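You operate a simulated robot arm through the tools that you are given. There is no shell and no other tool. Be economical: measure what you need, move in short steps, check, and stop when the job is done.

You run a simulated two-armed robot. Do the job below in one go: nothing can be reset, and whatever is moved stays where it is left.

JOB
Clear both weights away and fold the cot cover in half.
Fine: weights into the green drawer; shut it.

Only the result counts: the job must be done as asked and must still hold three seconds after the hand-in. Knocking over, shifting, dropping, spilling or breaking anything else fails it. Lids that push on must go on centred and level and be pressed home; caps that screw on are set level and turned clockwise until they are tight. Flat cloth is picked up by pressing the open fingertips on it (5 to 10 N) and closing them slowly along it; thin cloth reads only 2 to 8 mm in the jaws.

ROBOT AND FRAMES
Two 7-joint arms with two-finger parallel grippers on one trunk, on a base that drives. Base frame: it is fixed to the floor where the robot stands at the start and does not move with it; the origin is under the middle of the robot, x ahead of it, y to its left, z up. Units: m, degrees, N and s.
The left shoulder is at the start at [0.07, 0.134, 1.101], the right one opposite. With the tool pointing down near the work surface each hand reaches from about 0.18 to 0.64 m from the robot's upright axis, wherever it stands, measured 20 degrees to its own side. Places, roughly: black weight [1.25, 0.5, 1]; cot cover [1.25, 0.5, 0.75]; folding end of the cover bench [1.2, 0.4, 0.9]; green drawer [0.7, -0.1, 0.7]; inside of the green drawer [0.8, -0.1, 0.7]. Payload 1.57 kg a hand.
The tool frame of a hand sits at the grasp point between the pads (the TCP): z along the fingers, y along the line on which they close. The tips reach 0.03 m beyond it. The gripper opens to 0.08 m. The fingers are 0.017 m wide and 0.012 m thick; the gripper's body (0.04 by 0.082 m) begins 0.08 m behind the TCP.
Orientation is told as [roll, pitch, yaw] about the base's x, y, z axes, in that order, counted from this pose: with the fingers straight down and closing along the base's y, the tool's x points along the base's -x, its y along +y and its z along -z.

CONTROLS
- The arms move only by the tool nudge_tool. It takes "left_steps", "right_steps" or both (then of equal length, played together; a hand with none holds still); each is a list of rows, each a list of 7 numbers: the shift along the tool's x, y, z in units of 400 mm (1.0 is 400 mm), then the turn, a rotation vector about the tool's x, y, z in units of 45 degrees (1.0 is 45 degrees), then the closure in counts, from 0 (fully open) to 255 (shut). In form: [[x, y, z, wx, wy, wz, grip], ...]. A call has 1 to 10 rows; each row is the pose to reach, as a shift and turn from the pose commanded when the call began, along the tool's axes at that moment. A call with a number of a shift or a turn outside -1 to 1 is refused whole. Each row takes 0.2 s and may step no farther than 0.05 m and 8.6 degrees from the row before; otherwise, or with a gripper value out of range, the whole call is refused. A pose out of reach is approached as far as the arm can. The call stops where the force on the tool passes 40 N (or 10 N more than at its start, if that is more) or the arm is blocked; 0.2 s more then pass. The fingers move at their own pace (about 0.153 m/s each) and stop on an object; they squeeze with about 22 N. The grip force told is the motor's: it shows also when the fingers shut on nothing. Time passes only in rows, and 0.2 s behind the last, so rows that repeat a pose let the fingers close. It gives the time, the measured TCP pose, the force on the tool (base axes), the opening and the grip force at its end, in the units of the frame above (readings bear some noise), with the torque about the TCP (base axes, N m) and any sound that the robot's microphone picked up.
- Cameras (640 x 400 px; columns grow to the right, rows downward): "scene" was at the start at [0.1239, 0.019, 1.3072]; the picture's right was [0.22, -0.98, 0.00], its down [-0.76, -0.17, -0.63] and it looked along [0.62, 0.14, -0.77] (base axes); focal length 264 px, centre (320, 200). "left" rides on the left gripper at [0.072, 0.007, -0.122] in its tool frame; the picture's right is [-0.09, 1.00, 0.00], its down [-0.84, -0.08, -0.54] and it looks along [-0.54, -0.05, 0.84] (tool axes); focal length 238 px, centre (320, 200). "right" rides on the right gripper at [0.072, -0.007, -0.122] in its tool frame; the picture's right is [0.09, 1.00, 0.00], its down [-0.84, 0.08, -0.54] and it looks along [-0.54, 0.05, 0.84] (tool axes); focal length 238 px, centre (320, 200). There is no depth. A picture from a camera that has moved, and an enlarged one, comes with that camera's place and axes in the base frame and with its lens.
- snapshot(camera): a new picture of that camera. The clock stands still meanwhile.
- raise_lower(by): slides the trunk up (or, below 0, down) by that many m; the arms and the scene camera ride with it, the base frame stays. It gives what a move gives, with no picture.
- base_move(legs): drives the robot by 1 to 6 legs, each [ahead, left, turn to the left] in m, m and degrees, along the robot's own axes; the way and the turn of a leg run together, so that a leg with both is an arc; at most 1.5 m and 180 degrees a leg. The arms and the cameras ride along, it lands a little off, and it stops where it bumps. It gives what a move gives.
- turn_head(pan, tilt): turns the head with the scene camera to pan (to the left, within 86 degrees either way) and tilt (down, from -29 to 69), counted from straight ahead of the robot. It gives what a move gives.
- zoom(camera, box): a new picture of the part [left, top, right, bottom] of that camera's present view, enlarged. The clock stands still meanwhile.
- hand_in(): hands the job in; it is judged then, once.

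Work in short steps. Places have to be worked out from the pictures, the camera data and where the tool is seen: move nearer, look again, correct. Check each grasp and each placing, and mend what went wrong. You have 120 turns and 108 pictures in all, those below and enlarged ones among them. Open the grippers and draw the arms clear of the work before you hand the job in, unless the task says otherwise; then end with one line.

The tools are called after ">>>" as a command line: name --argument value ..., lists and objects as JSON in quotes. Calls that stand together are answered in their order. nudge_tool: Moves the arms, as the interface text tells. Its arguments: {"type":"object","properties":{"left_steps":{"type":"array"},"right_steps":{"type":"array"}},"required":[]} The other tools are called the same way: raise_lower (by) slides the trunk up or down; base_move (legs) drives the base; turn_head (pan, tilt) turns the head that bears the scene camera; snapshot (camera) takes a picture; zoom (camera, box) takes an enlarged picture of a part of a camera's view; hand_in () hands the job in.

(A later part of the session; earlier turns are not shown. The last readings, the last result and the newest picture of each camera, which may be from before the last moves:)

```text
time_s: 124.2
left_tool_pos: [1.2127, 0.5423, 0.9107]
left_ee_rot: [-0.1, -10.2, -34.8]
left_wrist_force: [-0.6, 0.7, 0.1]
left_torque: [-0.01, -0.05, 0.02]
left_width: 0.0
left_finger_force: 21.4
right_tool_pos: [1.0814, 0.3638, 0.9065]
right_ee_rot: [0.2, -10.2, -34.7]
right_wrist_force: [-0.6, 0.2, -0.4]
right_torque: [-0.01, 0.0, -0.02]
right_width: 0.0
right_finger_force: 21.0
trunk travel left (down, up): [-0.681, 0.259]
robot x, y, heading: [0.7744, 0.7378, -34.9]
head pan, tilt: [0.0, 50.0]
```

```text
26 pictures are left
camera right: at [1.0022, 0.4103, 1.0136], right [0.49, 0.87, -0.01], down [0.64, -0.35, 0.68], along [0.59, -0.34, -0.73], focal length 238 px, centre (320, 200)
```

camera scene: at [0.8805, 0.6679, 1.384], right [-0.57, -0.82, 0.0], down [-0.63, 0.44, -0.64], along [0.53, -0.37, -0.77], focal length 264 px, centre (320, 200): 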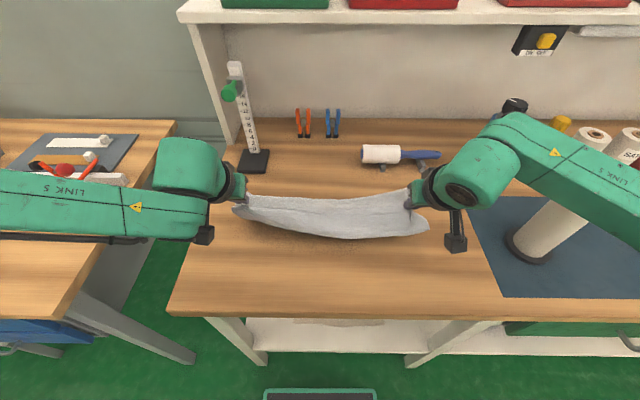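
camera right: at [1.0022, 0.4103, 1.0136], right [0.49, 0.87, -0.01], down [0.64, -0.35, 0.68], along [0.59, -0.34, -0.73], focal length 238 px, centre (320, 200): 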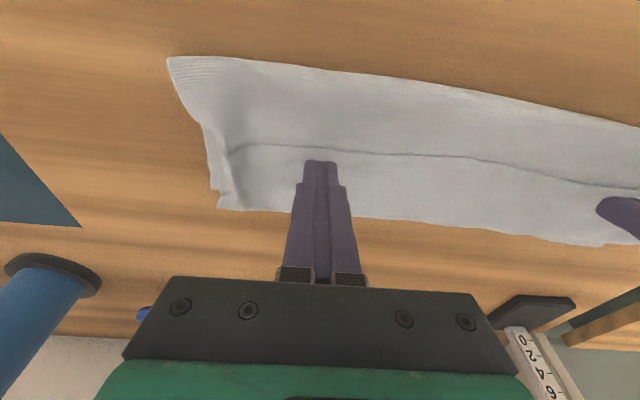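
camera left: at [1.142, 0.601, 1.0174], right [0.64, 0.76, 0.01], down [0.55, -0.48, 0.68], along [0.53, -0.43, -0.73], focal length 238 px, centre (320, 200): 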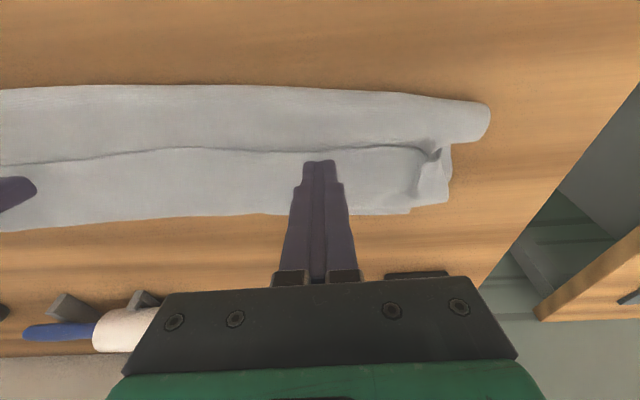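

Tips need 1 cm more forward; then I go down to contact.

>>> nudge_tool --left_steps '[[-0.0246, 0, 0.0045, 0, 0, 0, 255], [-0.021, 0, 0.024, 0, 0, 0, 255], [-0.0198, 0, 0.0314, 0, 0, 0, 255], [-0.0192, 0, 0.0345, 0, 0, 0, 255], [-0.0192, 0, 0.0345, 0, 0, 0, 255]]' --right_steps '[[-0.0246, 0, 0.0045, 0, 0, 0, 255], [-0.0228, 0, 0.0142, 0, 0, 0, 255], [-0.0217, 0, 0.0205, 0, 0, 0, 255], [-0.0211, 0, 0.024, 0, 0, 0, 255], [-0.0211, 0, 0.024, 0, 0, 0, 255]]'

```text
time_s: 125.4
left_tool_pos: [1.2232, 0.5365, 0.8988]
left_ee_rot: [-0.2, -10.2, -34.8]
left_wrist_force: [-0.1, 0.2, -0.8]
left_torque: [-0.01, 0.04, 0.02]
left_width: 0.0002
left_finger_force: 20.9
right_tool_pos: [1.0902, 0.3567, 0.8993]
right_ee_rot: [0.1, -10.1, -34.8]
right_wrist_force: [0.3, 0.2, -0.3]
right_torque: [0.01, -0.02, -0.01]
right_width: 0.0
right_finger_force: 21.6
trunk travel left (down, up): [-0.681, 0.259]
robot x, y, heading: [0.7781, 0.7393, -34.9]
head pan, tilt: [0.0, 50.0]
```

Lower about 5 mm more.

>>> nudge_tool --left_steps '[[0.0013, 0, 0.0074, 0, 0, 0, 255], [0.002, 0, 0.0111, 0, 0, 0, 255], [0.0023, 0, 0.013, 0, 0, 0, 255], [0.0023, 0, 0.013, 0, 0, 0, 255]]' --right_steps '[[0.0013, 0, 0.0074, 0, 0, 0, 255], [0.002, 0, 0.0111, 0, 0, 0, 255], [0.0024, 0, 0.0138, 0, 0, 0, 255], [0.0024, 0, 0.0138, 0, 0, 0, 255]]'

```text
time_s: 126.4
left_tool_pos: [1.2213, 0.5367, 0.8937]
left_ee_rot: [-0.2, -10.3, -34.9]
left_wrist_force: [0.5, 0.4, 3.2]
left_torque: [0.0, -0.02, 0.01]
left_width: 0.0
left_finger_force: 21.6
right_tool_pos: [1.0908, 0.3589, 0.8946]
right_ee_rot: [0.1, -10.2, -34.8]
right_wrist_force: [-0.1, -0.7, 0.6]
right_torque: [-0.02, -0.01, 0.01]
right_width: 0.0001
right_finger_force: 21.7
trunk travel left (down, up): [-0.681, 0.259]
robot x, y, heading: [0.776, 0.7419, -34.5]
head pan, tilt: [0.0, 50.0]
```

Light contact. I sweep both forward 7.5 cm slowly.

>>> nudge_tool --left_steps '[[-0.0246, 0, 0.0044, 0, 0, 0, 255], [-0.0492, 0, 0.0087, 0, 0, 0, 255], [-0.0738, 0, 0.013, 0, 0, 0, 255], [-0.0985, 0, 0.0174, 0, 0, 0, 255], [-0.123, 0, 0.0217, 0, 0, 0, 255], [-0.1477, 0, 0.027, 0, 0, 0, 255], [-0.1723, 0, 0.0324, 0, 0, 0, 255], [-0.1847, 0, 0.035, 0, 0, 0, 255]]' --right_steps '[[-0.0246, 0, 0.0074, 0, 0, 0, 255], [-0.0492, 0, 0.0117, 0, 0, 0, 255], [-0.0738, 0, 0.016, 0, 0, 0, 255], [-0.0985, 0, 0.0204, 0, 0, 0, 255], [-0.123, 0, 0.0247, 0, 0, 0, 255], [-0.1477, 0, 0.03, 0, 0, 0, 255], [-0.1723, 0, 0.0354, 0, 0, 0, 255], [-0.1847, 0, 0.038, 0, 0, 0, 255]]'

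>>> zoom --camera "scene" --box '[200, 140, 440, 260]'

```text
time_s: 128.2
left_tool_pos: [1.273, 0.5362, 0.9054]
left_ee_rot: [-0.4, -10.4, -34.9]
left_wrist_force: [-0.5, -0.4, 0.5]
left_torque: [0.03, 0.01, -0.01]
left_width: 0.0
left_finger_force: 21.4
left hand out of reach, approached as far as the arm can: row 2, 3, 4, 5, 6, 7, 8
right_tool_pos: [1.15, 0.317, 0.8932]
right_ee_rot: [0.2, -10.2, -34.6]
right_wrist_force: [-2.9, 2.7, 14.0]
right_torque: [0.08, 0.16, 0.01]
right_width: 0.0
right_finger_force: 21.1
trunk travel left (down, up): [-0.681, 0.259]
robot x, y, heading: [0.7723, 0.7432, -34.6]
head pan, tilt: [0.0, 50.0]
```

```text
2.67 times, centred on (320, 200) of scene
camera zoom: at [0.8764, 0.6719, 1.3147], right [-0.57, -0.82, 0.0], down [-0.63, 0.44, -0.64], along [0.53, -0.37, -0.76], focal length 704 px, centre (320, 200)
```

zoom: 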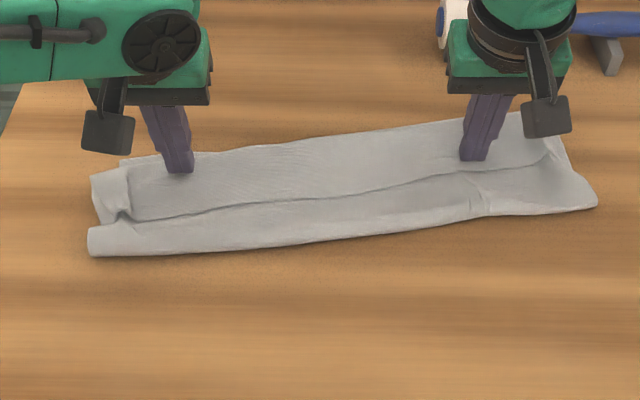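

Sweeping merely slid the bundle (cloth grips cloth). Better: pinch it at the crease and lift, so both sides hang down and the curl falls straight by gravity. I raise, open, and place the fingers over the crease.

>>> raise_lower --by 0.05

>>> nudge_tool --left_steps '[[0.086, 0.032, 0, 0, 0, 0, 135], [0.172, 0.065, 0, 0, 0, 0, 135], [0.172, 0.065, 0, 0, 0, 0, 135]]' --right_steps '[[0.065, -0.055, -0.012, 0, 0, 0, 135], [0.13, -0.11, -0.023, 0, 0, 0, 135], [0.13, -0.11, -0.023, 0, 0, 0, 135]]'

>>> snapshot --camera "left"

>>> snapshot --camera "right"

```text
time_s: 129.1
left_tool_pos: [1.2758, 0.5351, 0.9525]
left_ee_rot: [-0.2, -10.1, -34.9]
left_wrist_force: [-0.8, -0.3, 0.3]
left_torque: [0.01, -0.01, -0.02]
left_width: 0.0
left_finger_force: 21.0
right_tool_pos: [1.1514, 0.3149, 0.9396]
right_ee_rot: [0.1, -9.9, -34.7]
right_wrist_force: [-0.1, -0.7, -0.3]
right_torque: [-0.03, -0.01, 0.0]
right_width: 0.0
right_finger_force: 21.3
trunk travel left (down, up): [-0.731, 0.209]
robot x, y, heading: [0.7772, 0.7374, -34.8]
head pan, tilt: [0.0, 50.0]
```

```text
time_s: 129.9
left_tool_pos: [1.2339, 0.5942, 0.9408]
left_ee_rot: [-0.3, -10.2, -34.8]
left_wrist_force: [-0.2, 0.0, -0.3]
left_torque: [0.04, 0.03, 0.03]
left_width: 0.0375
left_finger_force: 0.1
right_tool_pos: [1.083, 0.3096, 0.9416]
right_ee_rot: [0.1, -10.0, -34.6]
right_wrist_force: [-0.1, 1.2, 0.2]
right_torque: [0.03, 0.03, 0.0]
right_width: 0.0378
right_finger_force: 0.1
trunk travel left (down, up): [-0.731, 0.209]
robot x, y, heading: [0.7746, 0.7409, -34.4]
head pan, tilt: [0.0, 50.0]
```

```text
24 pictures are left
camera left: at [1.1624, 0.6534, 1.0468], right [0.64, 0.77, 0.01], down [0.55, -0.48, 0.68], along [0.53, -0.43, -0.73], focal length 238 px, centre (320, 200)
```

left: 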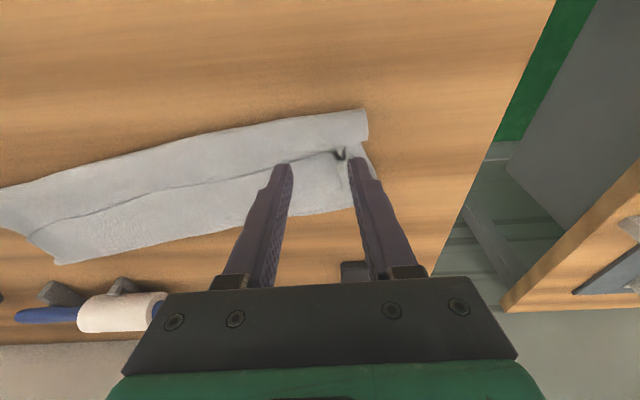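

```text
23 pictures are left
camera right: at [1.0048, 0.3552, 1.0484], right [0.49, 0.87, -0.01], down [0.64, -0.35, 0.68], along [0.59, -0.34, -0.73], focal length 238 px, centre (320, 200)
```

right: 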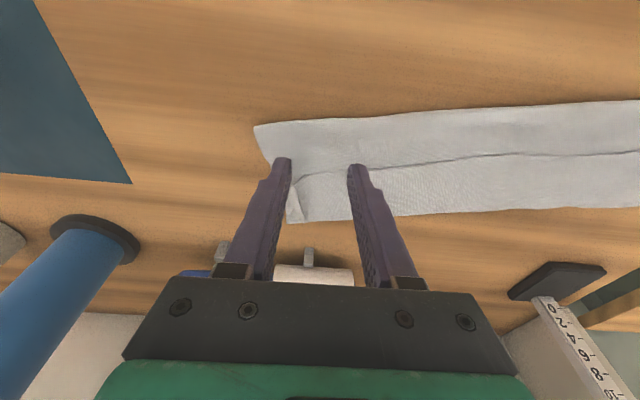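

Fingertips are ~1.8 cm inside the crease on both sides. I move back half a cm and descend 4 cm.

>>> nudge_tool --left_steps '[[0.026, 0, 0.0478, 0, 0, 0, 135], [0.0347, 0, 0.0955, 0, 0, 0, 135], [0.0351, 0, 0.098, 0, 0, 0, 135], [0.0351, 0, 0.098, 0, 0, 0, 135]]' --right_steps '[[0.02, 0, 0.0478, 0, 0, 0, 135], [0.03, 0, 0.0963, 0, 0, 0, 135], [0.0304, 0, 0.0988, 0, 0, 0, 135], [0.0304, 0, 0.0988, 0, 0, 0, 135]]'

```text
time_s: 130.9
left_tool_pos: [1.2281, 0.5987, 0.9008]
left_ee_rot: [-0.3, -10.2, -34.9]
left_wrist_force: [0.1, 0.5, 0.2]
left_torque: [-0.01, 0.0, 0.01]
left_width: 0.0375
left_finger_force: 0.1
right_tool_pos: [1.0795, 0.3127, 0.9001]
right_ee_rot: [0.2, -10.1, -34.7]
right_wrist_force: [0.7, -0.3, 0.1]
right_torque: [0.04, -0.04, 0.06]
right_width: 0.0378
right_finger_force: 0.0
trunk travel left (down, up): [-0.731, 0.209]
robot x, y, heading: [0.7749, 0.7373, -34.6]
head pan, tilt: [0.0, 50.0]
```

Down ~7.5 mm more in small steps.

>>> nudge_tool --left_steps '[[0.0013, 0, 0.0074, 0, 0, 0, 135], [0.0022, 0, 0.0123, 0, 0, 0, 135], [0.0028, 0, 0.016, 0, 0, 0, 135], [0.0033, 0, 0.0187, 0, 0, 0, 135], [0.0033, 0, 0.0187, 0, 0, 0, 135]]' --right_steps '[[0.0013, 0, 0.0074, 0, 0, 0, 135], [0.0022, 0, 0.0123, 0, 0, 0, 135], [0.0028, 0, 0.016, 0, 0, 0, 135], [0.0033, 0, 0.0187, 0, 0, 0, 135], [0.0033, 0, 0.0187, 0, 0, 0, 135]]'

```text
time_s: 132.1
left_tool_pos: [1.2278, 0.5985, 0.8933]
left_ee_rot: [-0.1, -10.4, -34.9]
left_wrist_force: [0.8, 0.1, 6.9]
left_torque: [0.04, -0.02, -0.07]
left_width: 0.0377
left_finger_force: 0.1
right_tool_pos: [1.0771, 0.3113, 0.8934]
right_ee_rot: [0.1, -10.0, -34.6]
right_wrist_force: [-0.3, -0.3, 0.3]
right_torque: [0.0, 0.01, -0.03]
right_width: 0.038
right_finger_force: 0.1
trunk travel left (down, up): [-0.731, 0.209]
robot x, y, heading: [0.7715, 0.7407, -34.8]
head pan, tilt: [0.0, 50.0]
```

Left 6.9 N; right needs ~1.8 mm more, then both close.

>>> nudge_tool --left_steps '[[0, 0, 0, 0, 0, 0, 135], [0, 0, 0, 0, 0, 0, 148], [0, 0, 0, 0, 0, 0, 163], [0, 0, 0, 0, 0, 0, 178], [0, 0, 0, 0, 0, 0, 193], [0, 0, 0, 0, 0, 0, 208], [0, 0, 0, 0, 0, 0, 224], [0, 0, 0, 0, 0, 0, 240], [0, 0, 0, 0, 0, 0, 255], [0, 0, 0, 0, 0, 0, 255]]' --right_steps '[[0.0008, 0, 0.0044, 0, 0, 0, 135], [0.0008, 0, 0.0044, 0, 0, 0, 148], [0.0008, 0, 0.0044, 0, 0, 0, 163], [0.0008, 0, 0.0044, 0, 0, 0, 178], [0.0008, 0, 0.0044, 0, 0, 0, 193], [0.0008, 0, 0.0044, 0, 0, 0, 208], [0.0008, 0, 0.0044, 0, 0, 0, 224], [0.0008, 0, 0.0044, 0, 0, 0, 240], [0.0008, 0, 0.0044, 0, 0, 0, 255], [0.0008, 0, 0.0044, 0, 0, 0, 255]]'

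>>> raise_lower --by 0.2

>>> snapshot --camera "scene"

```text
time_s: 134.3
left_tool_pos: [1.2268, 0.5995, 0.8938]
left_ee_rot: [-0.2, -10.3, -34.9]
left_wrist_force: [-2.8, -5.7, 2.4]
left_torque: [-0.12, 0.07, 0.05]
left_width: 0.0023
left_finger_force: 21.7
right_tool_pos: [1.0779, 0.3144, 0.8922]
right_ee_rot: [0.1, -10.2, -34.6]
right_wrist_force: [2.8, 5.2, 16.0]
right_torque: [0.25, -0.13, 0.07]
right_width: 0.0036
right_finger_force: 22.3
trunk travel left (down, up): [-0.731, 0.209]
robot x, y, heading: [0.7754, 0.744, -34.8]
head pan, tilt: [0.0, 50.0]
```

```text
time_s: 136.5
left_tool_pos: [1.2278, 0.5987, 1.0927]
left_ee_rot: [-0.4, -10.2, -35.0]
left_wrist_force: [-1.5, -3.7, -0.7]
left_torque: [-0.13, 0.05, 0.02]
left_width: 0.0018
left_finger_force: 20.9
right_tool_pos: [1.0801, 0.3107, 1.0907]
right_ee_rot: [0.1, -10.0, -34.8]
right_wrist_force: [2.0, 4.6, -0.5]
right_torque: [0.14, -0.04, 0.05]
right_width: 0.0033
right_finger_force: 22.1
trunk travel left (down, up): [-0.931, 0.009]
robot x, y, heading: [0.7736, 0.739, -34.7]
head pan, tilt: [0.0, 50.0]
```

```text
22 pictures are left
camera scene: at [0.879, 0.6691, 1.5642], right [-0.57, -0.82, 0.0], down [-0.63, 0.44, -0.64], along [0.53, -0.37, -0.77], focal length 264 px, centre (320, 200)
```

scene: 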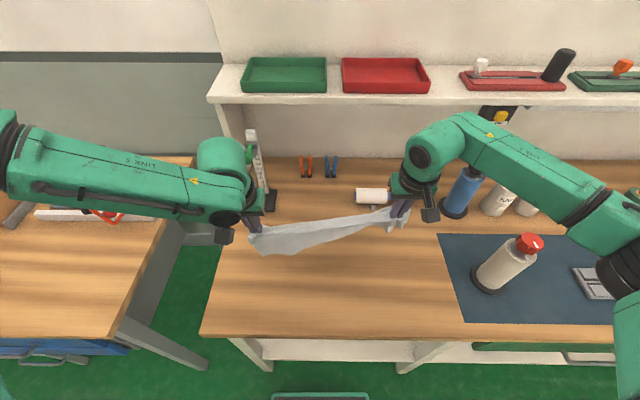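

I zoom in to see how the cloth hangs.

>>> zoom --camera "scene" --box '[210, 170, 430, 290]'

>>> snapshot --camera "left"

>>> snapshot --camera "right"

```text
2.91 times, centred on (320, 230) of scene
camera zoom: at [0.879, 0.6691, 1.5642], right [-0.57, -0.82, 0.0], down [-0.63, 0.44, -0.64], along [0.53, -0.37, -0.77], focal length 768 px, centre (320, 113)
```

zoom: 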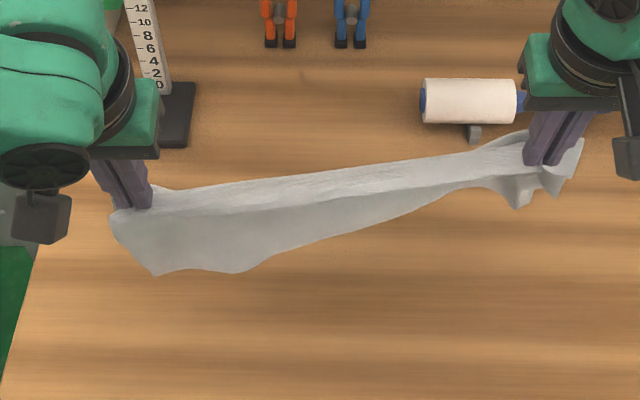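

```text
20 pictures are left
camera left: at [1.157, 0.6573, 1.1988], right [0.64, 0.76, 0.01], down [0.55, -0.48, 0.68], along [0.53, -0.43, -0.73], focal length 238 px, centre (320, 200)
```

left: 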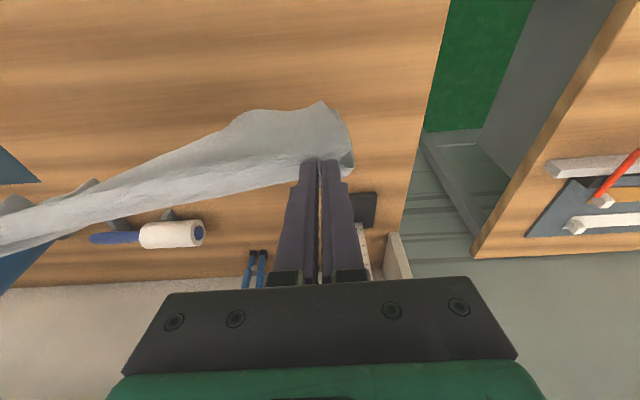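

```text
19 pictures are left
camera right: at [1.0002, 0.3581, 1.1968], right [0.49, 0.87, -0.01], down [0.64, -0.35, 0.68], along [0.59, -0.34, -0.73], focal length 238 px, centre (320, 200)
```

right: 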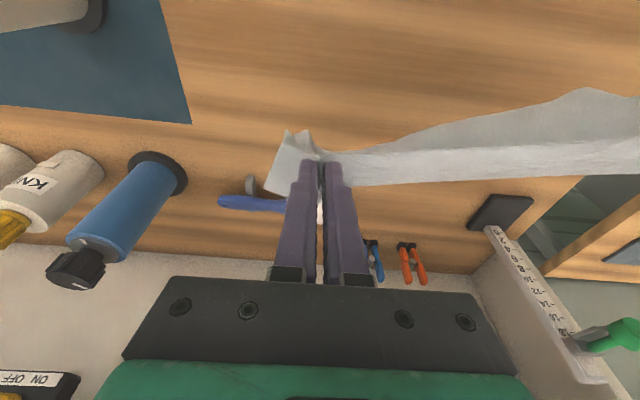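

Held this way the cloth hangs over a line near the crease with the curl gone (far side = flap). I lay it down again by swinging down and toward me, so the bottom layer lies underneath and the longer flap's edge comes out beyond it on the far side.

>>> raise_lower --by -0.03

>>> nudge_tool --left_steps '[[0.0985, -0.008, -0.003, 0, 0, 0, 255], [0.194, -0.008, 0.0216, 0, 0, 0, 255], [0.282, -0.008, 0.0722, 0, 0, 0, 255], [0.356, -0.008, 0.1466, 0, 0, 0, 255], [0.41, -0.008, 0.2374, 0, 0, 0, 255], [0.441, -0.008, 0.341, 0, 0, 0, 255], [0.441, -0.008, 0.341, 0, 0, 0, 255]]' --right_steps '[[0.123, 0.008, -0.008, 0, 0, 0, 255], [0.2435, 0.008, 0.013, 0, 0, 0, 255], [0.351, 0.008, 0.06, 0, 0, 0, 255], [0.4405, 0.008, 0.129, 0, 0, 0, 255], [0.5045, 0.008, 0.218, 0, 0, 0, 255], [0.539, 0.008, 0.319, 0, 0, 0, 255], [0.539, 0.008, 0.319, 0, 0, 0, 255]]'

>>> snapshot --camera "scene"

```text
time_s: 137.3
left_tool_pos: [1.2279, 0.5981, 1.0617]
left_ee_rot: [-0.3, -10.3, -34.8]
left_wrist_force: [-1.8, -3.9, -0.2]
left_torque: [-0.09, 0.06, 0.02]
left_width: 0.0023
left_finger_force: 21.8
right_tool_pos: [1.0794, 0.311, 1.0605]
right_ee_rot: [0.1, -10.0, -34.7]
right_wrist_force: [2.1, 4.5, -0.5]
right_torque: [0.15, -0.06, 0.06]
right_width: 0.0035
right_finger_force: 21.8
trunk travel left (down, up): [-0.901, 0.039]
robot x, y, heading: [0.7706, 0.7386, -34.9]
head pan, tilt: [0.0, 50.0]
```

```text
time_s: 138.9
left_tool_pos: [1.1201, 0.6985, 0.9378]
left_ee_rot: [-0.4, -10.3, -35.0]
left_wrist_force: [-9.2, -15.1, -2.9]
left_torque: [-0.45, 0.31, 0.09]
left_width: 0.0021
left_finger_force: 21.3
left hand out of reach, approached as far as the arm can: row 5, 6, 7
right_tool_pos: [0.9271, 0.4255, 0.8964]
right_ee_rot: [0.4, -10.1, -34.6]
right_wrist_force: [9.7, 15.2, 2.9]
right_torque: [0.45, -0.36, 0.2]
right_width: 0.0043
right_finger_force: 21.6
trunk travel left (down, up): [-0.901, 0.039]
robot x, y, heading: [0.7747, 0.7416, -34.6]
head pan, tilt: [0.0, 50.0]
```

```text
18 pictures are left
camera scene: at [0.8789, 0.6699, 1.5343], right [-0.57, -0.82, 0.0], down [-0.63, 0.44, -0.64], along [0.53, -0.37, -0.77], focal length 264 px, centre (320, 200)
```

scene: 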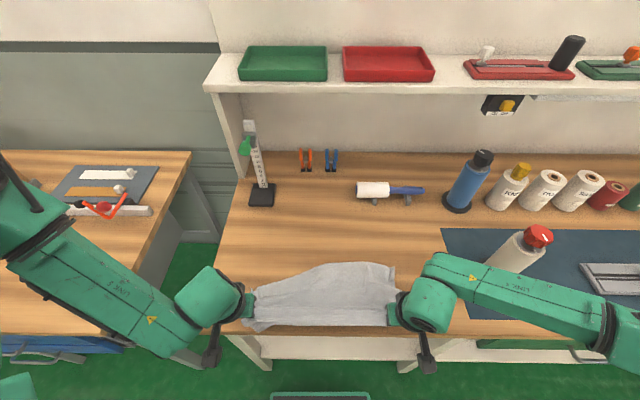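

The left arm ended short (too near) and drifted outward, tensioning the cloth. I move it inward and raise the right a bit, then lower the trunk so both reach the table.

>>> nudge_tool --left_steps '[[0, -0.025, 0, 0, 0, 0, 255], [0, -0.045, 0, 0, 0, 0, 255]]' --right_steps '[[-0.007, 0, -0.043, 0, 0, 0, 255], [-0.015, 0, -0.086, 0, 0, 0, 255]]'

>>> raise_lower --by -0.036

>>> zoom --camera "scene" --box '[200, 230, 440, 360]'

```text
time_s: 139.5
left_tool_pos: [1.1143, 0.6893, 0.9462]
left_ee_rot: [-0.2, -10.3, -34.9]
left_wrist_force: [-3.2, -6.2, -0.3]
left_torque: [-0.25, 0.11, 0.05]
left_width: 0.002
left_finger_force: 21.6
left hand out of reach, approached as far as the arm can: row 1, 2
right_tool_pos: [0.9244, 0.4199, 0.9334]
right_ee_rot: [-0.1, -10.0, -34.7]
right_wrist_force: [5.1, 5.9, 1.1]
right_torque: [0.23, -0.11, 0.09]
right_width: 0.0036
right_finger_force: 22.0
trunk travel left (down, up): [-0.901, 0.039]
robot x, y, heading: [0.7772, 0.7395, -34.9]
head pan, tilt: [0.0, 50.0]
```

```text
time_s: 140.3
left_tool_pos: [1.1133, 0.6894, 0.9105]
left_ee_rot: [-0.3, -10.2, -34.9]
left_wrist_force: [-3.9, -4.7, 0.0]
left_torque: [-0.13, 0.04, 0.05]
left_width: 0.0019
left_finger_force: 21.7
right_tool_pos: [0.9258, 0.4212, 0.8969]
right_ee_rot: [0.0, -10.1, -34.7]
right_wrist_force: [2.4, 4.4, 0.3]
right_torque: [0.15, -0.08, 0.08]
right_width: 0.0034
right_finger_force: 21.8
trunk travel left (down, up): [-0.865, 0.075]
robot x, y, heading: [0.7729, 0.7408, -34.7]
head pan, tilt: [0.0, 50.0]
```

```text
2.67 times, centred on (320, 295) of scene
camera zoom: at [0.8786, 0.6694, 1.4982], right [-0.57, -0.82, 0.0], down [-0.63, 0.44, -0.64], along [0.53, -0.37, -0.77], focal length 704 px, centre (320, -53)
```

zoom: 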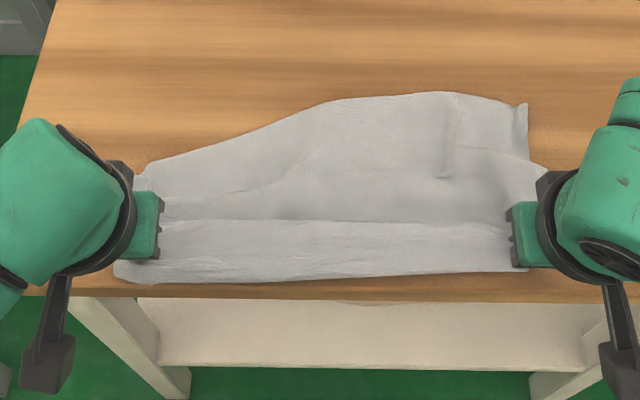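

I release here and draw the hands up and aside to get a clear view of the cloth's state.

>>> nudge_tool --left_steps '[[0, 0, 0, 0, 0, 0, 200], [0, 0, 0, 0, 0, 0, 150], [0, 0, 0, 0, 0, 0, 120]]' --right_steps '[[0, 0, 0, 0, 0, 0, 200], [0, 0, 0, 0, 0, 0, 150], [0, 0, 0, 0, 0, 0, 120]]'

>>> raise_lower --by 0.07

>>> nudge_tool --left_steps '[[-0.05, 0.1, -0.05, 0, 0, 0, 120], [-0.1, 0.2, -0.1, 0, 0, 0, 120], [-0.1, 0.3, -0.15, 0, 0, 0, 120]]' --right_steps '[[-0.05, -0.1, -0.05, 0, 0, 0, 120], [-0.1, -0.2, -0.1, 0, 0, 0, 120], [-0.1, -0.3, -0.15, 0, 0, 0, 120]]'

>>> zoom --camera "scene" --box '[200, 230, 440, 360]'

```text
time_s: 141.1
left_tool_pos: [1.1134, 0.6881, 0.9102]
left_ee_rot: [-0.3, -10.2, -35.0]
left_wrist_force: [0.1, 0.7, 0.1]
left_torque: [-0.02, 0.0, 0.0]
left_width: 0.0426
left_finger_force: 0.0
right_tool_pos: [0.9253, 0.4204, 0.8961]
right_ee_rot: [0.1, -10.2, -34.7]
right_wrist_force: [-0.8, 0.3, -0.3]
right_torque: [0.0, -0.02, 0.0]
right_width: 0.0422
right_finger_force: 0.1
trunk travel left (down, up): [-0.865, 0.075]
robot x, y, heading: [0.7752, 0.7367, -34.9]
head pan, tilt: [0.0, 50.0]
```

```text
time_s: 142.1
left_tool_pos: [1.1143, 0.6879, 0.9803]
left_ee_rot: [-0.3, -10.2, -34.9]
left_wrist_force: [-0.5, -0.5, 0.0]
left_torque: [0.02, -0.02, 0.0]
left_width: 0.0425
left_finger_force: 0.2
right_tool_pos: [0.9256, 0.4214, 0.9662]
right_ee_rot: [0.1, -10.0, -34.7]
right_wrist_force: [0.1, -0.3, 0.5]
right_torque: [-0.03, 0.02, -0.03]
right_width: 0.0423
right_finger_force: 0.2
trunk travel left (down, up): [-0.935, 0.005]
robot x, y, heading: [0.776, 0.742, -35.1]
head pan, tilt: [0.0, 50.0]
```

```text
time_s: 142.9
left_tool_pos: [1.2039, 0.77, 1.0484]
left_ee_rot: [-0.3, -10.2, -34.8]
left_wrist_force: [1.0, 0.9, 0.1]
left_torque: [0.03, -0.01, 0.01]
left_width: 0.0424
left_finger_force: 0.0
right_tool_pos: [0.8793, 0.3057, 1.0328]
right_ee_rot: [0.1, -10.2, -34.6]
right_wrist_force: [0.6, -0.3, 0.2]
right_torque: [0.01, 0.02, -0.03]
right_width: 0.0424
right_finger_force: 0.0
trunk travel left (down, up): [-0.935, 0.005]
robot x, y, heading: [0.7747, 0.7388, -34.8]
head pan, tilt: [0.0, 50.0]
```

```text
2.67 times, centred on (320, 295) of scene
camera zoom: at [0.8762, 0.6708, 1.5684], right [-0.57, -0.82, 0.0], down [-0.63, 0.44, -0.64], along [0.53, -0.37, -0.76], focal length 704 px, centre (320, -53)
```

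zoom: 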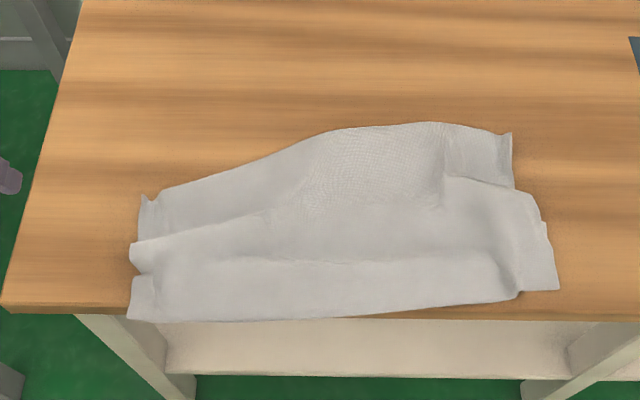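

I zoom into both ends to understand the layers.

>>> zoom --camera "scene" --box '[240, 275, 330, 355]'

>>> zoom --camera "scene" --box '[335, 270, 425, 350]'

```text
5.00 times, centred on (285, 315) of scene
camera zoom: at [0.8762, 0.6708, 1.5684], right [-0.57, -0.82, 0.0], down [-0.63, 0.44, -0.64], along [0.53, -0.37, -0.76], focal length 1320 px, centre (495, -375)
```

zoom: 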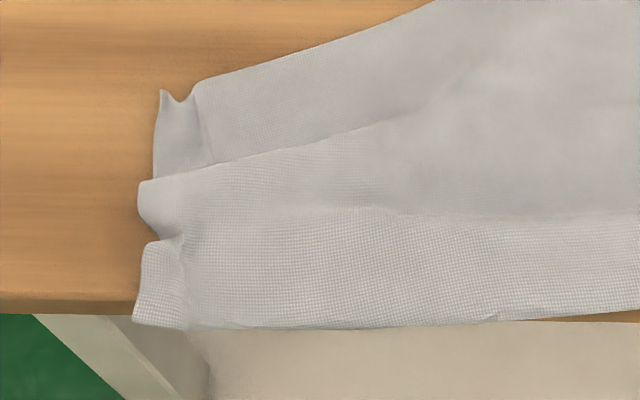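

```text
5.00 times, centred on (380, 310) of scene
camera zoom: at [0.8762, 0.6708, 1.5684], right [-0.57, -0.82, 0.0], down [-0.63, 0.44, -0.64], along [0.53, -0.37, -0.76], focal length 1320 px, centre (20, -350)
```

zoom: 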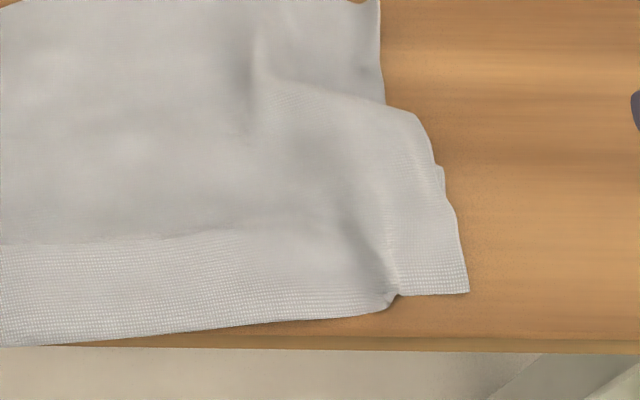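

The far outline looks like the true front edge (its old pinch marks show at the corners) in a single layer. I'll pick up that far edge by both corners so the sheet hangs free and flat. I back off 10 cm and place the hands over those corners.

>>> base_move --legs '[[-0.1, 0, 0]]'

>>> nudge_tool --left_steps '[[-0.056, -0.051, 0.01, 0, 0, 0, 130], [-0.112, -0.102, 0.02, 0, 0, 0, 130], [-0.168, -0.153, 0.03, 0, 0, 0, 130], [-0.224, -0.204, 0.04, 0, 0, 0, 130], [-0.28, -0.255, 0.05, 0, 0, 0, 130], [-0.337, -0.305, 0.06, 0, 0, 0, 130], [-0.337, -0.305, 0.06, 0, 0, 0, 130]]' --right_steps '[[-0.084, 0.056, 0.015, 0, 0, 0, 130], [-0.168, 0.112, 0.03, 0, 0, 0, 130], [-0.252, 0.168, 0.045, 0, 0, 0, 130], [-0.336, 0.224, 0.06, 0, 0, 0, 130], [-0.42, 0.28, 0.075, 0, 0, 0, 130], [-0.505, 0.335, 0.089, 0, 0, 0, 130], [-0.505, 0.335, 0.089, 0, 0, 0, 130]]'

>>> raise_lower --by -0.06

>>> snapshot --camera "left"

>>> snapshot --camera "right"

```text
time_s: 144.1
left_tool_pos: [1.1293, 0.8238, 1.044]
left_ee_rot: [-0.3, -10.1, -34.9]
left_wrist_force: [0.6, 0.4, -0.4]
left_torque: [0.0, 0.01, -0.01]
left_width: 0.0417
left_finger_force: 0.0
right_tool_pos: [0.8026, 0.3602, 1.0293]
right_ee_rot: [0.0, -9.9, -34.7]
right_wrist_force: [0.3, -0.3, -0.7]
right_torque: [0.01, 0.03, 0.02]
right_width: 0.0423
right_finger_force: 0.1
trunk travel left (down, up): [-0.935, 0.005]
robot x, y, heading: [0.6902, 0.7914, -34.7]
head pan, tilt: [0.0, 50.0]
```

```text
time_s: 145.7
left_tool_pos: [1.1654, 0.6471, 1.0488]
left_ee_rot: [-0.2, -10.3, -34.8]
left_wrist_force: [0.0, 1.5, -0.1]
left_torque: [-0.02, 0.0, -0.03]
left_width: 0.0393
left_finger_force: 0.1
right_tool_pos: [1.0462, 0.3546, 1.0318]
right_ee_rot: [0.0, -10.0, -34.7]
right_wrist_force: [-0.8, 1.0, -0.3]
right_torque: [0.0, -0.02, -0.04]
right_width: 0.0391
right_finger_force: 0.1
trunk travel left (down, up): [-0.935, 0.005]
robot x, y, heading: [0.691, 0.7952, -34.8]
head pan, tilt: [0.0, 50.0]
```

```text
time_s: 146.7
left_tool_pos: [1.1659, 0.6462, 0.9875]
left_ee_rot: [-0.3, -10.2, -35.0]
left_wrist_force: [-0.3, 0.4, 0.2]
left_torque: [0.03, 0.01, 0.0]
left_width: 0.0392
left_finger_force: 0.0
right_tool_pos: [1.0489, 0.3536, 0.9712]
right_ee_rot: [0.2, -10.2, -34.6]
right_wrist_force: [0.5, 0.8, 0.6]
right_torque: [0.0, 0.06, -0.01]
right_width: 0.0395
right_finger_force: 0.1
trunk travel left (down, up): [-0.875, 0.065]
robot x, y, heading: [0.6922, 0.7993, -34.7]
head pan, tilt: [0.0, 50.0]
```

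```text
13 pictures are left
camera left: at [1.0949, 0.7054, 1.0943], right [0.65, 0.76, 0.01], down [0.55, -0.48, 0.68], along [0.53, -0.43, -0.73], focal length 238 px, centre (320, 200)
```

left: 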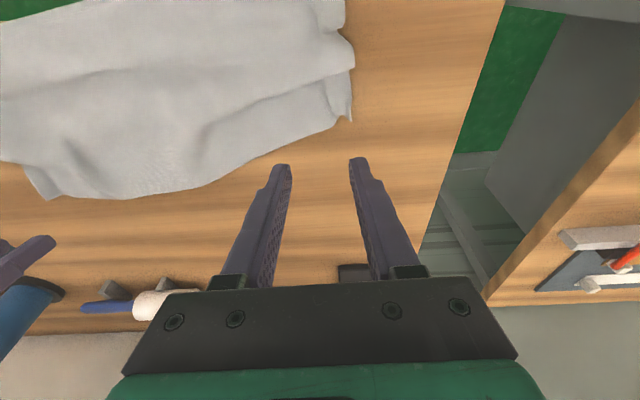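

```text
12 pictures are left
camera right: at [0.9684, 0.4005, 1.0777], right [0.49, 0.87, -0.01], down [0.64, -0.35, 0.68], along [0.59, -0.34, -0.73], focal length 238 px, centre (320, 200)
```

right: 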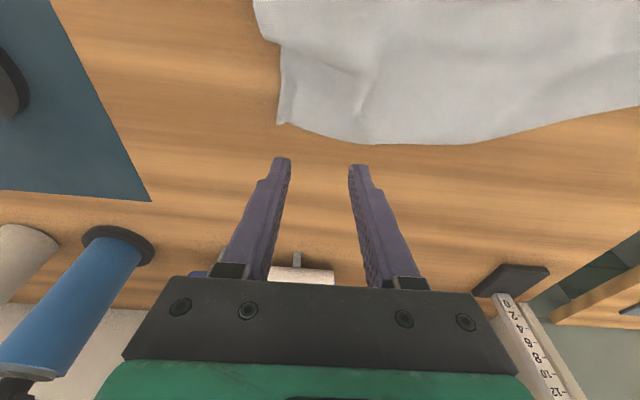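

Both tips stand 1–2 cm inside the far edge and ~3 cm from the corners. I descend to just above contact.

>>> nudge_tool --left_steps '[[0.008, 0, 0.08, 0, 0, 0, 130], [0.016, 0, 0.16, 0, 0, 0, 130], [0.022, 0, 0.212, 0, 0, 0, 130], [0.022, 0, 0.212, 0, 0, 0, 130]]' --right_steps '[[0.013, 0, 0.06, 0, 0, 0, 130], [0.027, 0, 0.12, 0, 0, 0, 130], [0.04, 0, 0.168, 0, 0, 0, 130], [0.04, 0, 0.168, 0, 0, 0, 130]]'

>>> nudge_tool --left_steps '[[0.0017, 0, 0.0098, 0, 0, 0, 130], [0.0033, 0, 0.0187, 0, 0, 0, 130], [0.0039, 0, 0.0222, 0, 0, 0, 130], [0.0044, 0, 0.0246, 0, 0, 0, 130], [0.0044, 0, 0.0246, 0, 0, 0, 130]]' --right_steps '[[0.0017, 0, 0.0098, 0, 0, 0, 130], [0.0033, 0, 0.0187, 0, 0, 0, 130], [0.0039, 0, 0.0222, 0, 0, 0, 130], [0.0044, 0, 0.0246, 0, 0, 0, 130], [0.0044, 0, 0.0246, 0, 0, 0, 130]]'

```text
time_s: 147.7
left_tool_pos: [1.1652, 0.6784, 0.9422]
left_ee_rot: [-0.4, -10.2, -34.9]
left_wrist_force: [0.3, 0.5, -0.4]
left_torque: [-0.01, 0.04, 0.02]
left_width: 0.0392
left_finger_force: 0.0
left hand out of reach, approached as far as the arm can: row 1, 2, 3, 4
right_tool_pos: [1.0451, 0.3556, 0.9023]
right_ee_rot: [0.2, -10.0, -34.7]
right_wrist_force: [0.3, 0.1, 0.5]
right_torque: [-0.02, 0.01, 0.05]
right_width: 0.0393
right_finger_force: 0.0
trunk travel left (down, up): [-0.875, 0.065]
robot x, y, heading: [0.6941, 0.7966, -34.6]
head pan, tilt: [0.0, 50.0]
```

```text
time_s: 148.9
left_tool_pos: [1.1666, 0.6823, 0.9386]
left_ee_rot: [-0.4, -10.3, -34.9]
left_wrist_force: [-0.5, -0.5, -0.3]
left_torque: [0.01, -0.01, 0.02]
left_width: 0.0391
left_finger_force: 0.1
left hand out of reach, approached as far as the arm can: row 1, 2, 3, 4, 5
right_tool_pos: [1.0443, 0.3543, 0.8924]
right_ee_rot: [0.1, -10.0, -34.7]
right_wrist_force: [-0.2, -0.2, -0.7]
right_torque: [-0.01, 0.01, -0.01]
right_width: 0.0392
right_finger_force: 0.1
trunk travel left (down, up): [-0.875, 0.065]
robot x, y, heading: [0.6933, 0.797, -34.7]
head pan, tilt: [0.0, 50.0]
```

The trunk is too high for the left arm to go down here. I raise the hands with the arms, re-centre the left, then lower the trunk 13 cm.

>>> nudge_tool --left_steps '[[-0.03, -0.018, -0.06, 0, 0, 0, 130], [-0.06, -0.036, -0.12, 0, 0, 0, 130], [-0.09, -0.054, -0.18, 0, 0, 0, 130], [-0.111, -0.07, -0.234, 0, 0, 0, 130], [-0.111, -0.07, -0.234, 0, 0, 0, 130]]' --right_steps '[[-0.016, 0, -0.09, 0, 0, 0, 130], [-0.032, 0, -0.18, 0, 0, 0, 130], [-0.047, 0, -0.27, 0, 0, 0, 130], [-0.063, 0, -0.357, 0, 0, 0, 130], [-0.063, 0, -0.357, 0, 0, 0, 130]]'

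>>> raise_lower --by -0.13

```text
time_s: 150.1
left_tool_pos: [1.1723, 0.6433, 1.041]
left_ee_rot: [-0.3, -10.2, -34.9]
left_wrist_force: [0.3, -0.5, 0.0]
left_torque: [0.02, 0.0, -0.01]
left_width: 0.0391
left_finger_force: 0.1
right_tool_pos: [1.0452, 0.3542, 1.0355]
right_ee_rot: [0.1, -10.1, -34.7]
right_wrist_force: [0.6, -0.6, 0.0]
right_torque: [-0.02, -0.02, 0.0]
right_width: 0.0391
right_finger_force: 0.0
trunk travel left (down, up): [-0.875, 0.065]
robot x, y, heading: [0.6939, 0.7951, -34.7]
head pan, tilt: [0.0, 50.0]
```

```text
time_s: 151.7
left_tool_pos: [1.1719, 0.6437, 0.9098]
left_ee_rot: [-0.3, -10.2, -34.9]
left_wrist_force: [-0.3, -0.1, 0.2]
left_torque: [0.01, -0.01, 0.0]
left_width: 0.0387
left_finger_force: 0.1
right_tool_pos: [1.0459, 0.3568, 0.9069]
right_ee_rot: [0.1, -10.1, -34.7]
right_wrist_force: [0.2, 0.2, -1.0]
right_torque: [0.01, 0.0, 0.0]
right_width: 0.0393
right_finger_force: 0.2
trunk travel left (down, up): [-0.745, 0.195]
robot x, y, heading: [0.6938, 0.7961, -34.8]
head pan, tilt: [0.0, 50.0]
```

Now down to contact in small steps.

>>> nudge_tool --left_steps '[[0.0044, 0, 0.0246, 0, 0, 0, 130], [0.0061, 0, 0.0345, 0, 0, 0, 130], [0.0072, 0, 0.0406, 0, 0, 0, 130], [0.0078, 0, 0.0443, 0, 0, 0, 130], [0.0078, 0, 0.0443, 0, 0, 0, 130]]' --right_steps '[[0.0039, 0, 0.0222, 0, 0, 0, 130], [0.0054, 0, 0.0308, 0, 0, 0, 130], [0.0063, 0, 0.0357, 0, 0, 0, 130], [0.0067, 0, 0.0381, 0, 0, 0, 130], [0.0067, 0, 0.0381, 0, 0, 0, 130]]'

```text
time_s: 152.9
left_tool_pos: [1.1721, 0.6437, 0.8913]
left_ee_rot: [-0.4, -10.4, -34.9]
left_wrist_force: [1.0, -1.1, 6.2]
left_torque: [0.08, -0.16, -0.03]
left_width: 0.0393
left_finger_force: 0.1
right_tool_pos: [1.0455, 0.3549, 0.8931]
right_ee_rot: [0.2, -10.1, -34.7]
right_wrist_force: [0.8, -1.5, 8.3]
right_torque: [-0.11, 0.08, 0.05]
right_width: 0.0396
right_finger_force: 0.1
trunk travel left (down, up): [-0.745, 0.195]
robot x, y, heading: [0.6953, 0.7947, -34.7]
head pan, tilt: [0.0, 50.0]
```

6.2 N and 8.3 N: ideal. I close slowly.

>>> nudge_tool --left_steps '[[0, 0, 0, 0, 0, 0, 142], [0, 0, 0, 0, 0, 0, 156], [0, 0, 0, 0, 0, 0, 170], [0, 0, 0, 0, 0, 0, 184], [0, 0, 0, 0, 0, 0, 198], [0, 0, 0, 0, 0, 0, 212], [0, 0, 0, 0, 0, 0, 226], [0, 0, 0, 0, 0, 0, 240], [0, 0, 0, 0, 0, 0, 255], [0, 0, 0, 0, 0, 0, 255]]' --right_steps '[[0, 0, 0, 0, 0, 0, 142], [0, 0, 0, 0, 0, 0, 156], [0, 0, 0, 0, 0, 0, 170], [0, 0, 0, 0, 0, 0, 184], [0, 0, 0, 0, 0, 0, 198], [0, 0, 0, 0, 0, 0, 212], [0, 0, 0, 0, 0, 0, 226], [0, 0, 0, 0, 0, 0, 240], [0, 0, 0, 0, 0, 0, 255], [0, 0, 0, 0, 0, 0, 255]]'

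>>> raise_lower --by 0.18

>>> snapshot --camera "scene"

```text
time_s: 155.1
left_tool_pos: [1.17, 0.6448, 0.8923]
left_ee_rot: [-0.5, -10.4, -34.9]
left_wrist_force: [-1.6, -2.0, 9.7]
left_torque: [-0.04, 0.06, 0.0]
left_width: 0.0022
left_finger_force: 22.2
right_tool_pos: [1.045, 0.3557, 0.8917]
right_ee_rot: [0.1, -10.2, -34.7]
right_wrist_force: [1.6, 2.1, 7.0]
right_torque: [0.07, -0.04, 0.05]
right_width: 0.002
right_finger_force: 22.6
trunk travel left (down, up): [-0.745, 0.195]
robot x, y, heading: [0.6959, 0.7962, -34.6]
head pan, tilt: [0.0, 50.0]
```

```text
time_s: 157.1
left_tool_pos: [1.1726, 0.6429, 1.0697]
left_ee_rot: [-0.3, -10.1, -34.9]
left_wrist_force: [-0.5, -1.1, 0.2]
left_torque: [0.0, 0.0, 0.03]
left_width: 0.0019
left_finger_force: 22.1
right_tool_pos: [1.0456, 0.3542, 1.0698]
right_ee_rot: [0.1, -10.2, -34.7]
right_wrist_force: [1.2, 1.5, -0.8]
right_torque: [-0.01, -0.03, 0.0]
right_width: 0.0022
right_finger_force: 22.1
trunk travel left (down, up): [-0.925, 0.015]
robot x, y, heading: [0.6942, 0.7984, -34.7]
head pan, tilt: [0.0, 50.0]
```

```text
11 pictures are left
camera scene: at [0.7976, 0.7257, 1.5582], right [-0.57, -0.82, 0.0], down [-0.63, 0.44, -0.64], along [0.53, -0.37, -0.77], focal length 264 px, centre (320, 200)
```

scene: 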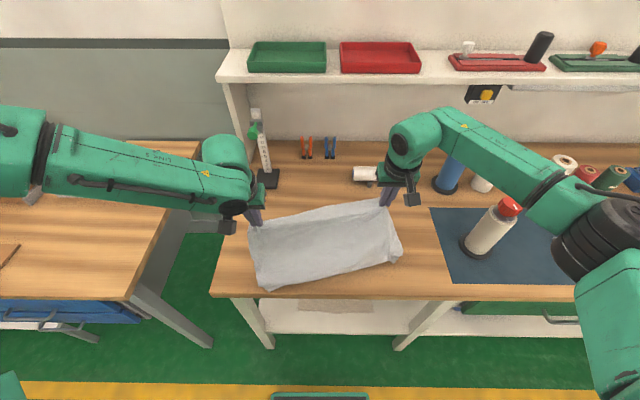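

Excellent: single layers held (2 mm) and the sheet now hangs open from its edge. I level both hands to the same depth, raise them so the sheet hangs free, and move 6 cm ahead.

>>> nudge_tool --left_steps '[[-0.024, 0, -0.062, 0, 0, 0, 255], [-0.049, 0, -0.125, 0, 0, 0, 255], [-0.073, 0, -0.187, 0, 0, 0, 255], [-0.0975, 0, -0.249, 0, 0, 0, 255], [-0.0975, 0, -0.249, 0, 0, 0, 255]]' --right_steps '[[0.013, 0, -0.069, 0, 0, 0, 255], [0.027, 0, -0.138, 0, 0, 0, 255], [0.04, 0, -0.207, 0, 0, 0, 255], [0.053, 0, -0.276, 0, 0, 0, 255], [0.053, 0, -0.276, 0, 0, 0, 255]]'

>>> raise_lower --by 0.012

>>> base_move --legs '[[0.06, 0, 0]]'

>>> snapshot --camera "scene"

```text
time_s: 158.3
left_tool_pos: [1.1907, 0.6346, 1.1754]
left_ee_rot: [-0.2, -10.2, -34.9]
left_wrist_force: [-0.3, 0.3, 0.8]
left_torque: [-0.02, 0.03, 0.03]
left_width: 0.0019
left_finger_force: 22.3
right_tool_pos: [1.0127, 0.3778, 1.1766]
right_ee_rot: [0.1, -10.0, -34.7]
right_wrist_force: [0.4, 0.4, 1.1]
right_torque: [0.01, 0.02, -0.02]
right_width: 0.0022
right_finger_force: 21.8
trunk travel left (down, up): [-0.925, 0.015]
robot x, y, heading: [0.6931, 0.7976, -34.9]
head pan, tilt: [0.0, 50.0]
```

```text
time_s: 158.9
left_tool_pos: [1.1895, 0.6337, 1.1878]
left_ee_rot: [-0.4, -10.3, -35.0]
left_wrist_force: [-0.4, 0.1, 0.0]
left_torque: [-0.05, 0.02, -0.02]
left_width: 0.0021
left_finger_force: 21.9
right_tool_pos: [1.0133, 0.3774, 1.1868]
right_ee_rot: [0.1, -10.1, -34.7]
right_wrist_force: [-1.0, 0.1, 0.1]
right_torque: [-0.02, -0.02, -0.01]
right_width: 0.0017
right_finger_force: 21.6
trunk travel left (down, up): [-0.937, 0.003]
robot x, y, heading: [0.6966, 0.7965, -34.8]
head pan, tilt: [0.0, 50.0]
```

```text
time_s: 159.8
left_tool_pos: [1.2326, 0.6066, 1.192]
left_ee_rot: [-0.3, -10.7, -34.9]
left_wrist_force: [-0.3, 0.2, 0.0]
left_torque: [-0.01, -0.08, 0.0]
left_width: 0.0019
left_finger_force: 21.4
right_tool_pos: [1.0543, 0.3503, 1.1924]
right_ee_rot: [0.1, -10.6, -34.6]
right_wrist_force: [0.0, 0.2, 0.6]
right_torque: [-0.05, -0.09, -0.05]
right_width: 0.0022
right_finger_force: 21.8
trunk travel left (down, up): [-0.937, 0.003]
robot x, y, heading: [0.7456, 0.7632, -34.9]
head pan, tilt: [0.0, 50.0]
```

```text
10 pictures are left
camera scene: at [0.8351, 0.6997, 1.5714], right [-0.57, -0.82, 0.0], down [-0.62, 0.43, -0.65], along [0.53, -0.37, -0.76], focal length 264 px, centre (320, 200)
```

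scene: 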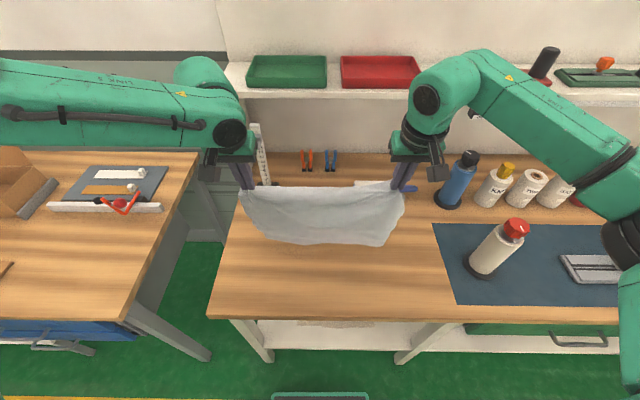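

The sheet hangs free and square. I move 3 cm ahead, then lay its lower half: lowering with the trunk in steps while drawing the hands toward me by the same amount.

>>> base_move --legs '[[0.03, 0, 0]]'

>>> raise_lower --by -0.03

>>> nudge_tool --left_steps '[[0.045, 0, -0.008, 0, 0, 0, 255], [0.0887, 0, -0.0157, 0, 0, 0, 255]]' --right_steps '[[0.045, 0, -0.008, 0, 0, 0, 255], [0.0887, 0, -0.0157, 0, 0, 0, 255]]'

>>> raise_lower --by -0.036

>>> nudge_tool --left_steps '[[0.045, 0, -0.008, 0, 0, 0, 255], [0.0887, 0, -0.0157, 0, 0, 0, 255]]' --right_steps '[[0.045, 0, -0.008, 0, 0, 0, 255], [0.0887, 0, -0.0157, 0, 0, 0, 255]]'

>>> raise_lower --by -0.036

>>> snapshot --camera "scene"

```text
time_s: 160.7
left_tool_pos: [1.2574, 0.5884, 1.1909]
left_ee_rot: [-0.4, -10.6, -34.8]
left_wrist_force: [-0.5, 0.6, -0.5]
left_torque: [-0.02, -0.03, 0.03]
left_width: 0.0019
left_finger_force: 21.7
right_tool_pos: [1.0807, 0.3316, 1.1899]
right_ee_rot: [0.1, -10.4, -34.5]
right_wrist_force: [-0.8, 0.0, 0.0]
right_torque: [-0.02, -0.04, 0.02]
right_width: 0.0021
right_finger_force: 21.7
trunk travel left (down, up): [-0.937, 0.003]
robot x, y, heading: [0.7655, 0.7511, -34.7]
head pan, tilt: [0.0, 50.0]
```

```text
time_s: 161.4
left_tool_pos: [1.262, 0.5853, 1.1587]
left_ee_rot: [-0.4, -10.4, -34.9]
left_wrist_force: [0.0, -0.4, -0.7]
left_torque: [0.0, -0.01, 0.0]
left_width: 0.0019
left_finger_force: 22.5
right_tool_pos: [1.0845, 0.3292, 1.1578]
right_ee_rot: [0.0, -10.1, -34.6]
right_wrist_force: [-0.4, -0.5, -0.6]
right_torque: [0.0, -0.04, 0.0]
right_width: 0.002
right_finger_force: 21.3
trunk travel left (down, up): [-0.907, 0.033]
robot x, y, heading: [0.7691, 0.7466, -34.8]
head pan, tilt: [0.0, 50.0]
```

```text
time_s: 162.0
left_tool_pos: [1.2315, 0.6054, 1.1605]
left_ee_rot: [-0.2, -10.4, -34.9]
left_wrist_force: [-0.1, 0.1, 0.0]
left_torque: [0.02, -0.04, -0.01]
left_width: 0.002
left_finger_force: 22.2
right_tool_pos: [1.0556, 0.351, 1.1589]
right_ee_rot: [0.2, -10.2, -34.5]
right_wrist_force: [-0.6, 0.4, 0.2]
right_torque: [0.01, -0.05, 0.01]
right_width: 0.0022
right_finger_force: 21.9
trunk travel left (down, up): [-0.907, 0.033]
robot x, y, heading: [0.7689, 0.7462, -34.8]
head pan, tilt: [0.0, 50.0]
```

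```text
time_s: 162.8
left_tool_pos: [1.2344, 0.6031, 1.1209]
left_ee_rot: [-0.3, -10.2, -34.8]
left_wrist_force: [0.3, 0.1, 0.5]
left_torque: [-0.02, -0.01, 0.0]
left_width: 0.0019
left_finger_force: 21.7
right_tool_pos: [1.056, 0.3488, 1.1212]
right_ee_rot: [0.1, -10.1, -34.6]
right_wrist_force: [0.7, -0.2, 0.0]
right_torque: [0.0, -0.01, -0.02]
right_width: 0.002
right_finger_force: 21.9
trunk travel left (down, up): [-0.871, 0.069]
robot x, y, heading: [0.7642, 0.7446, -34.7]
head pan, tilt: [0.0, 50.0]
```

```text
time_s: 163.4
left_tool_pos: [1.2021, 0.6252, 1.1231]
left_ee_rot: [-0.3, -10.4, -34.8]
left_wrist_force: [-0.9, 0.2, 0.2]
left_torque: [0.0, 0.01, 0.0]
left_width: 0.002
left_finger_force: 21.8
right_tool_pos: [1.0264, 0.3706, 1.1224]
right_ee_rot: [0.1, -10.2, -34.6]
right_wrist_force: [-0.3, 0.0, 0.2]
right_torque: [0.0, -0.02, 0.01]
right_width: 0.0024
right_finger_force: 21.6
trunk travel left (down, up): [-0.871, 0.069]
robot x, y, heading: [0.7641, 0.7438, -34.8]
head pan, tilt: [0.0, 50.0]
```

```text
time_s: 164.2
left_tool_pos: [1.2056, 0.6241, 1.0858]
left_ee_rot: [-0.4, -10.1, -34.8]
left_wrist_force: [0.4, -0.4, -0.4]
left_torque: [-0.01, 0.03, 0.04]
left_width: 0.0022
left_finger_force: 21.8
right_tool_pos: [1.0261, 0.3682, 1.0857]
right_ee_rot: [0.1, -10.1, -34.7]
right_wrist_force: [0.4, -0.5, 0.8]
right_torque: [0.01, 0.01, 0.01]
right_width: 0.0023
right_finger_force: 21.6
trunk travel left (down, up): [-0.835, 0.105]
robot x, y, heading: [0.7652, 0.7462, -34.6]
head pan, tilt: [0.0, 50.0]
```

```text
9 pictures are left
camera scene: at [0.8704, 0.6754, 1.4682], right [-0.57, -0.82, 0.0], down [-0.63, 0.44, -0.64], along [0.53, -0.37, -0.77], focal length 264 px, centre (320, 200)
```

scene: 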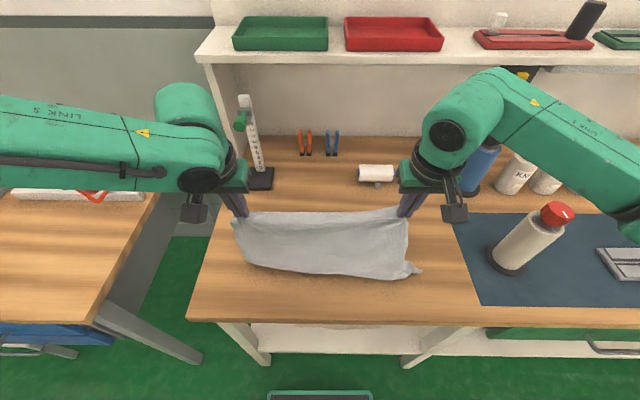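

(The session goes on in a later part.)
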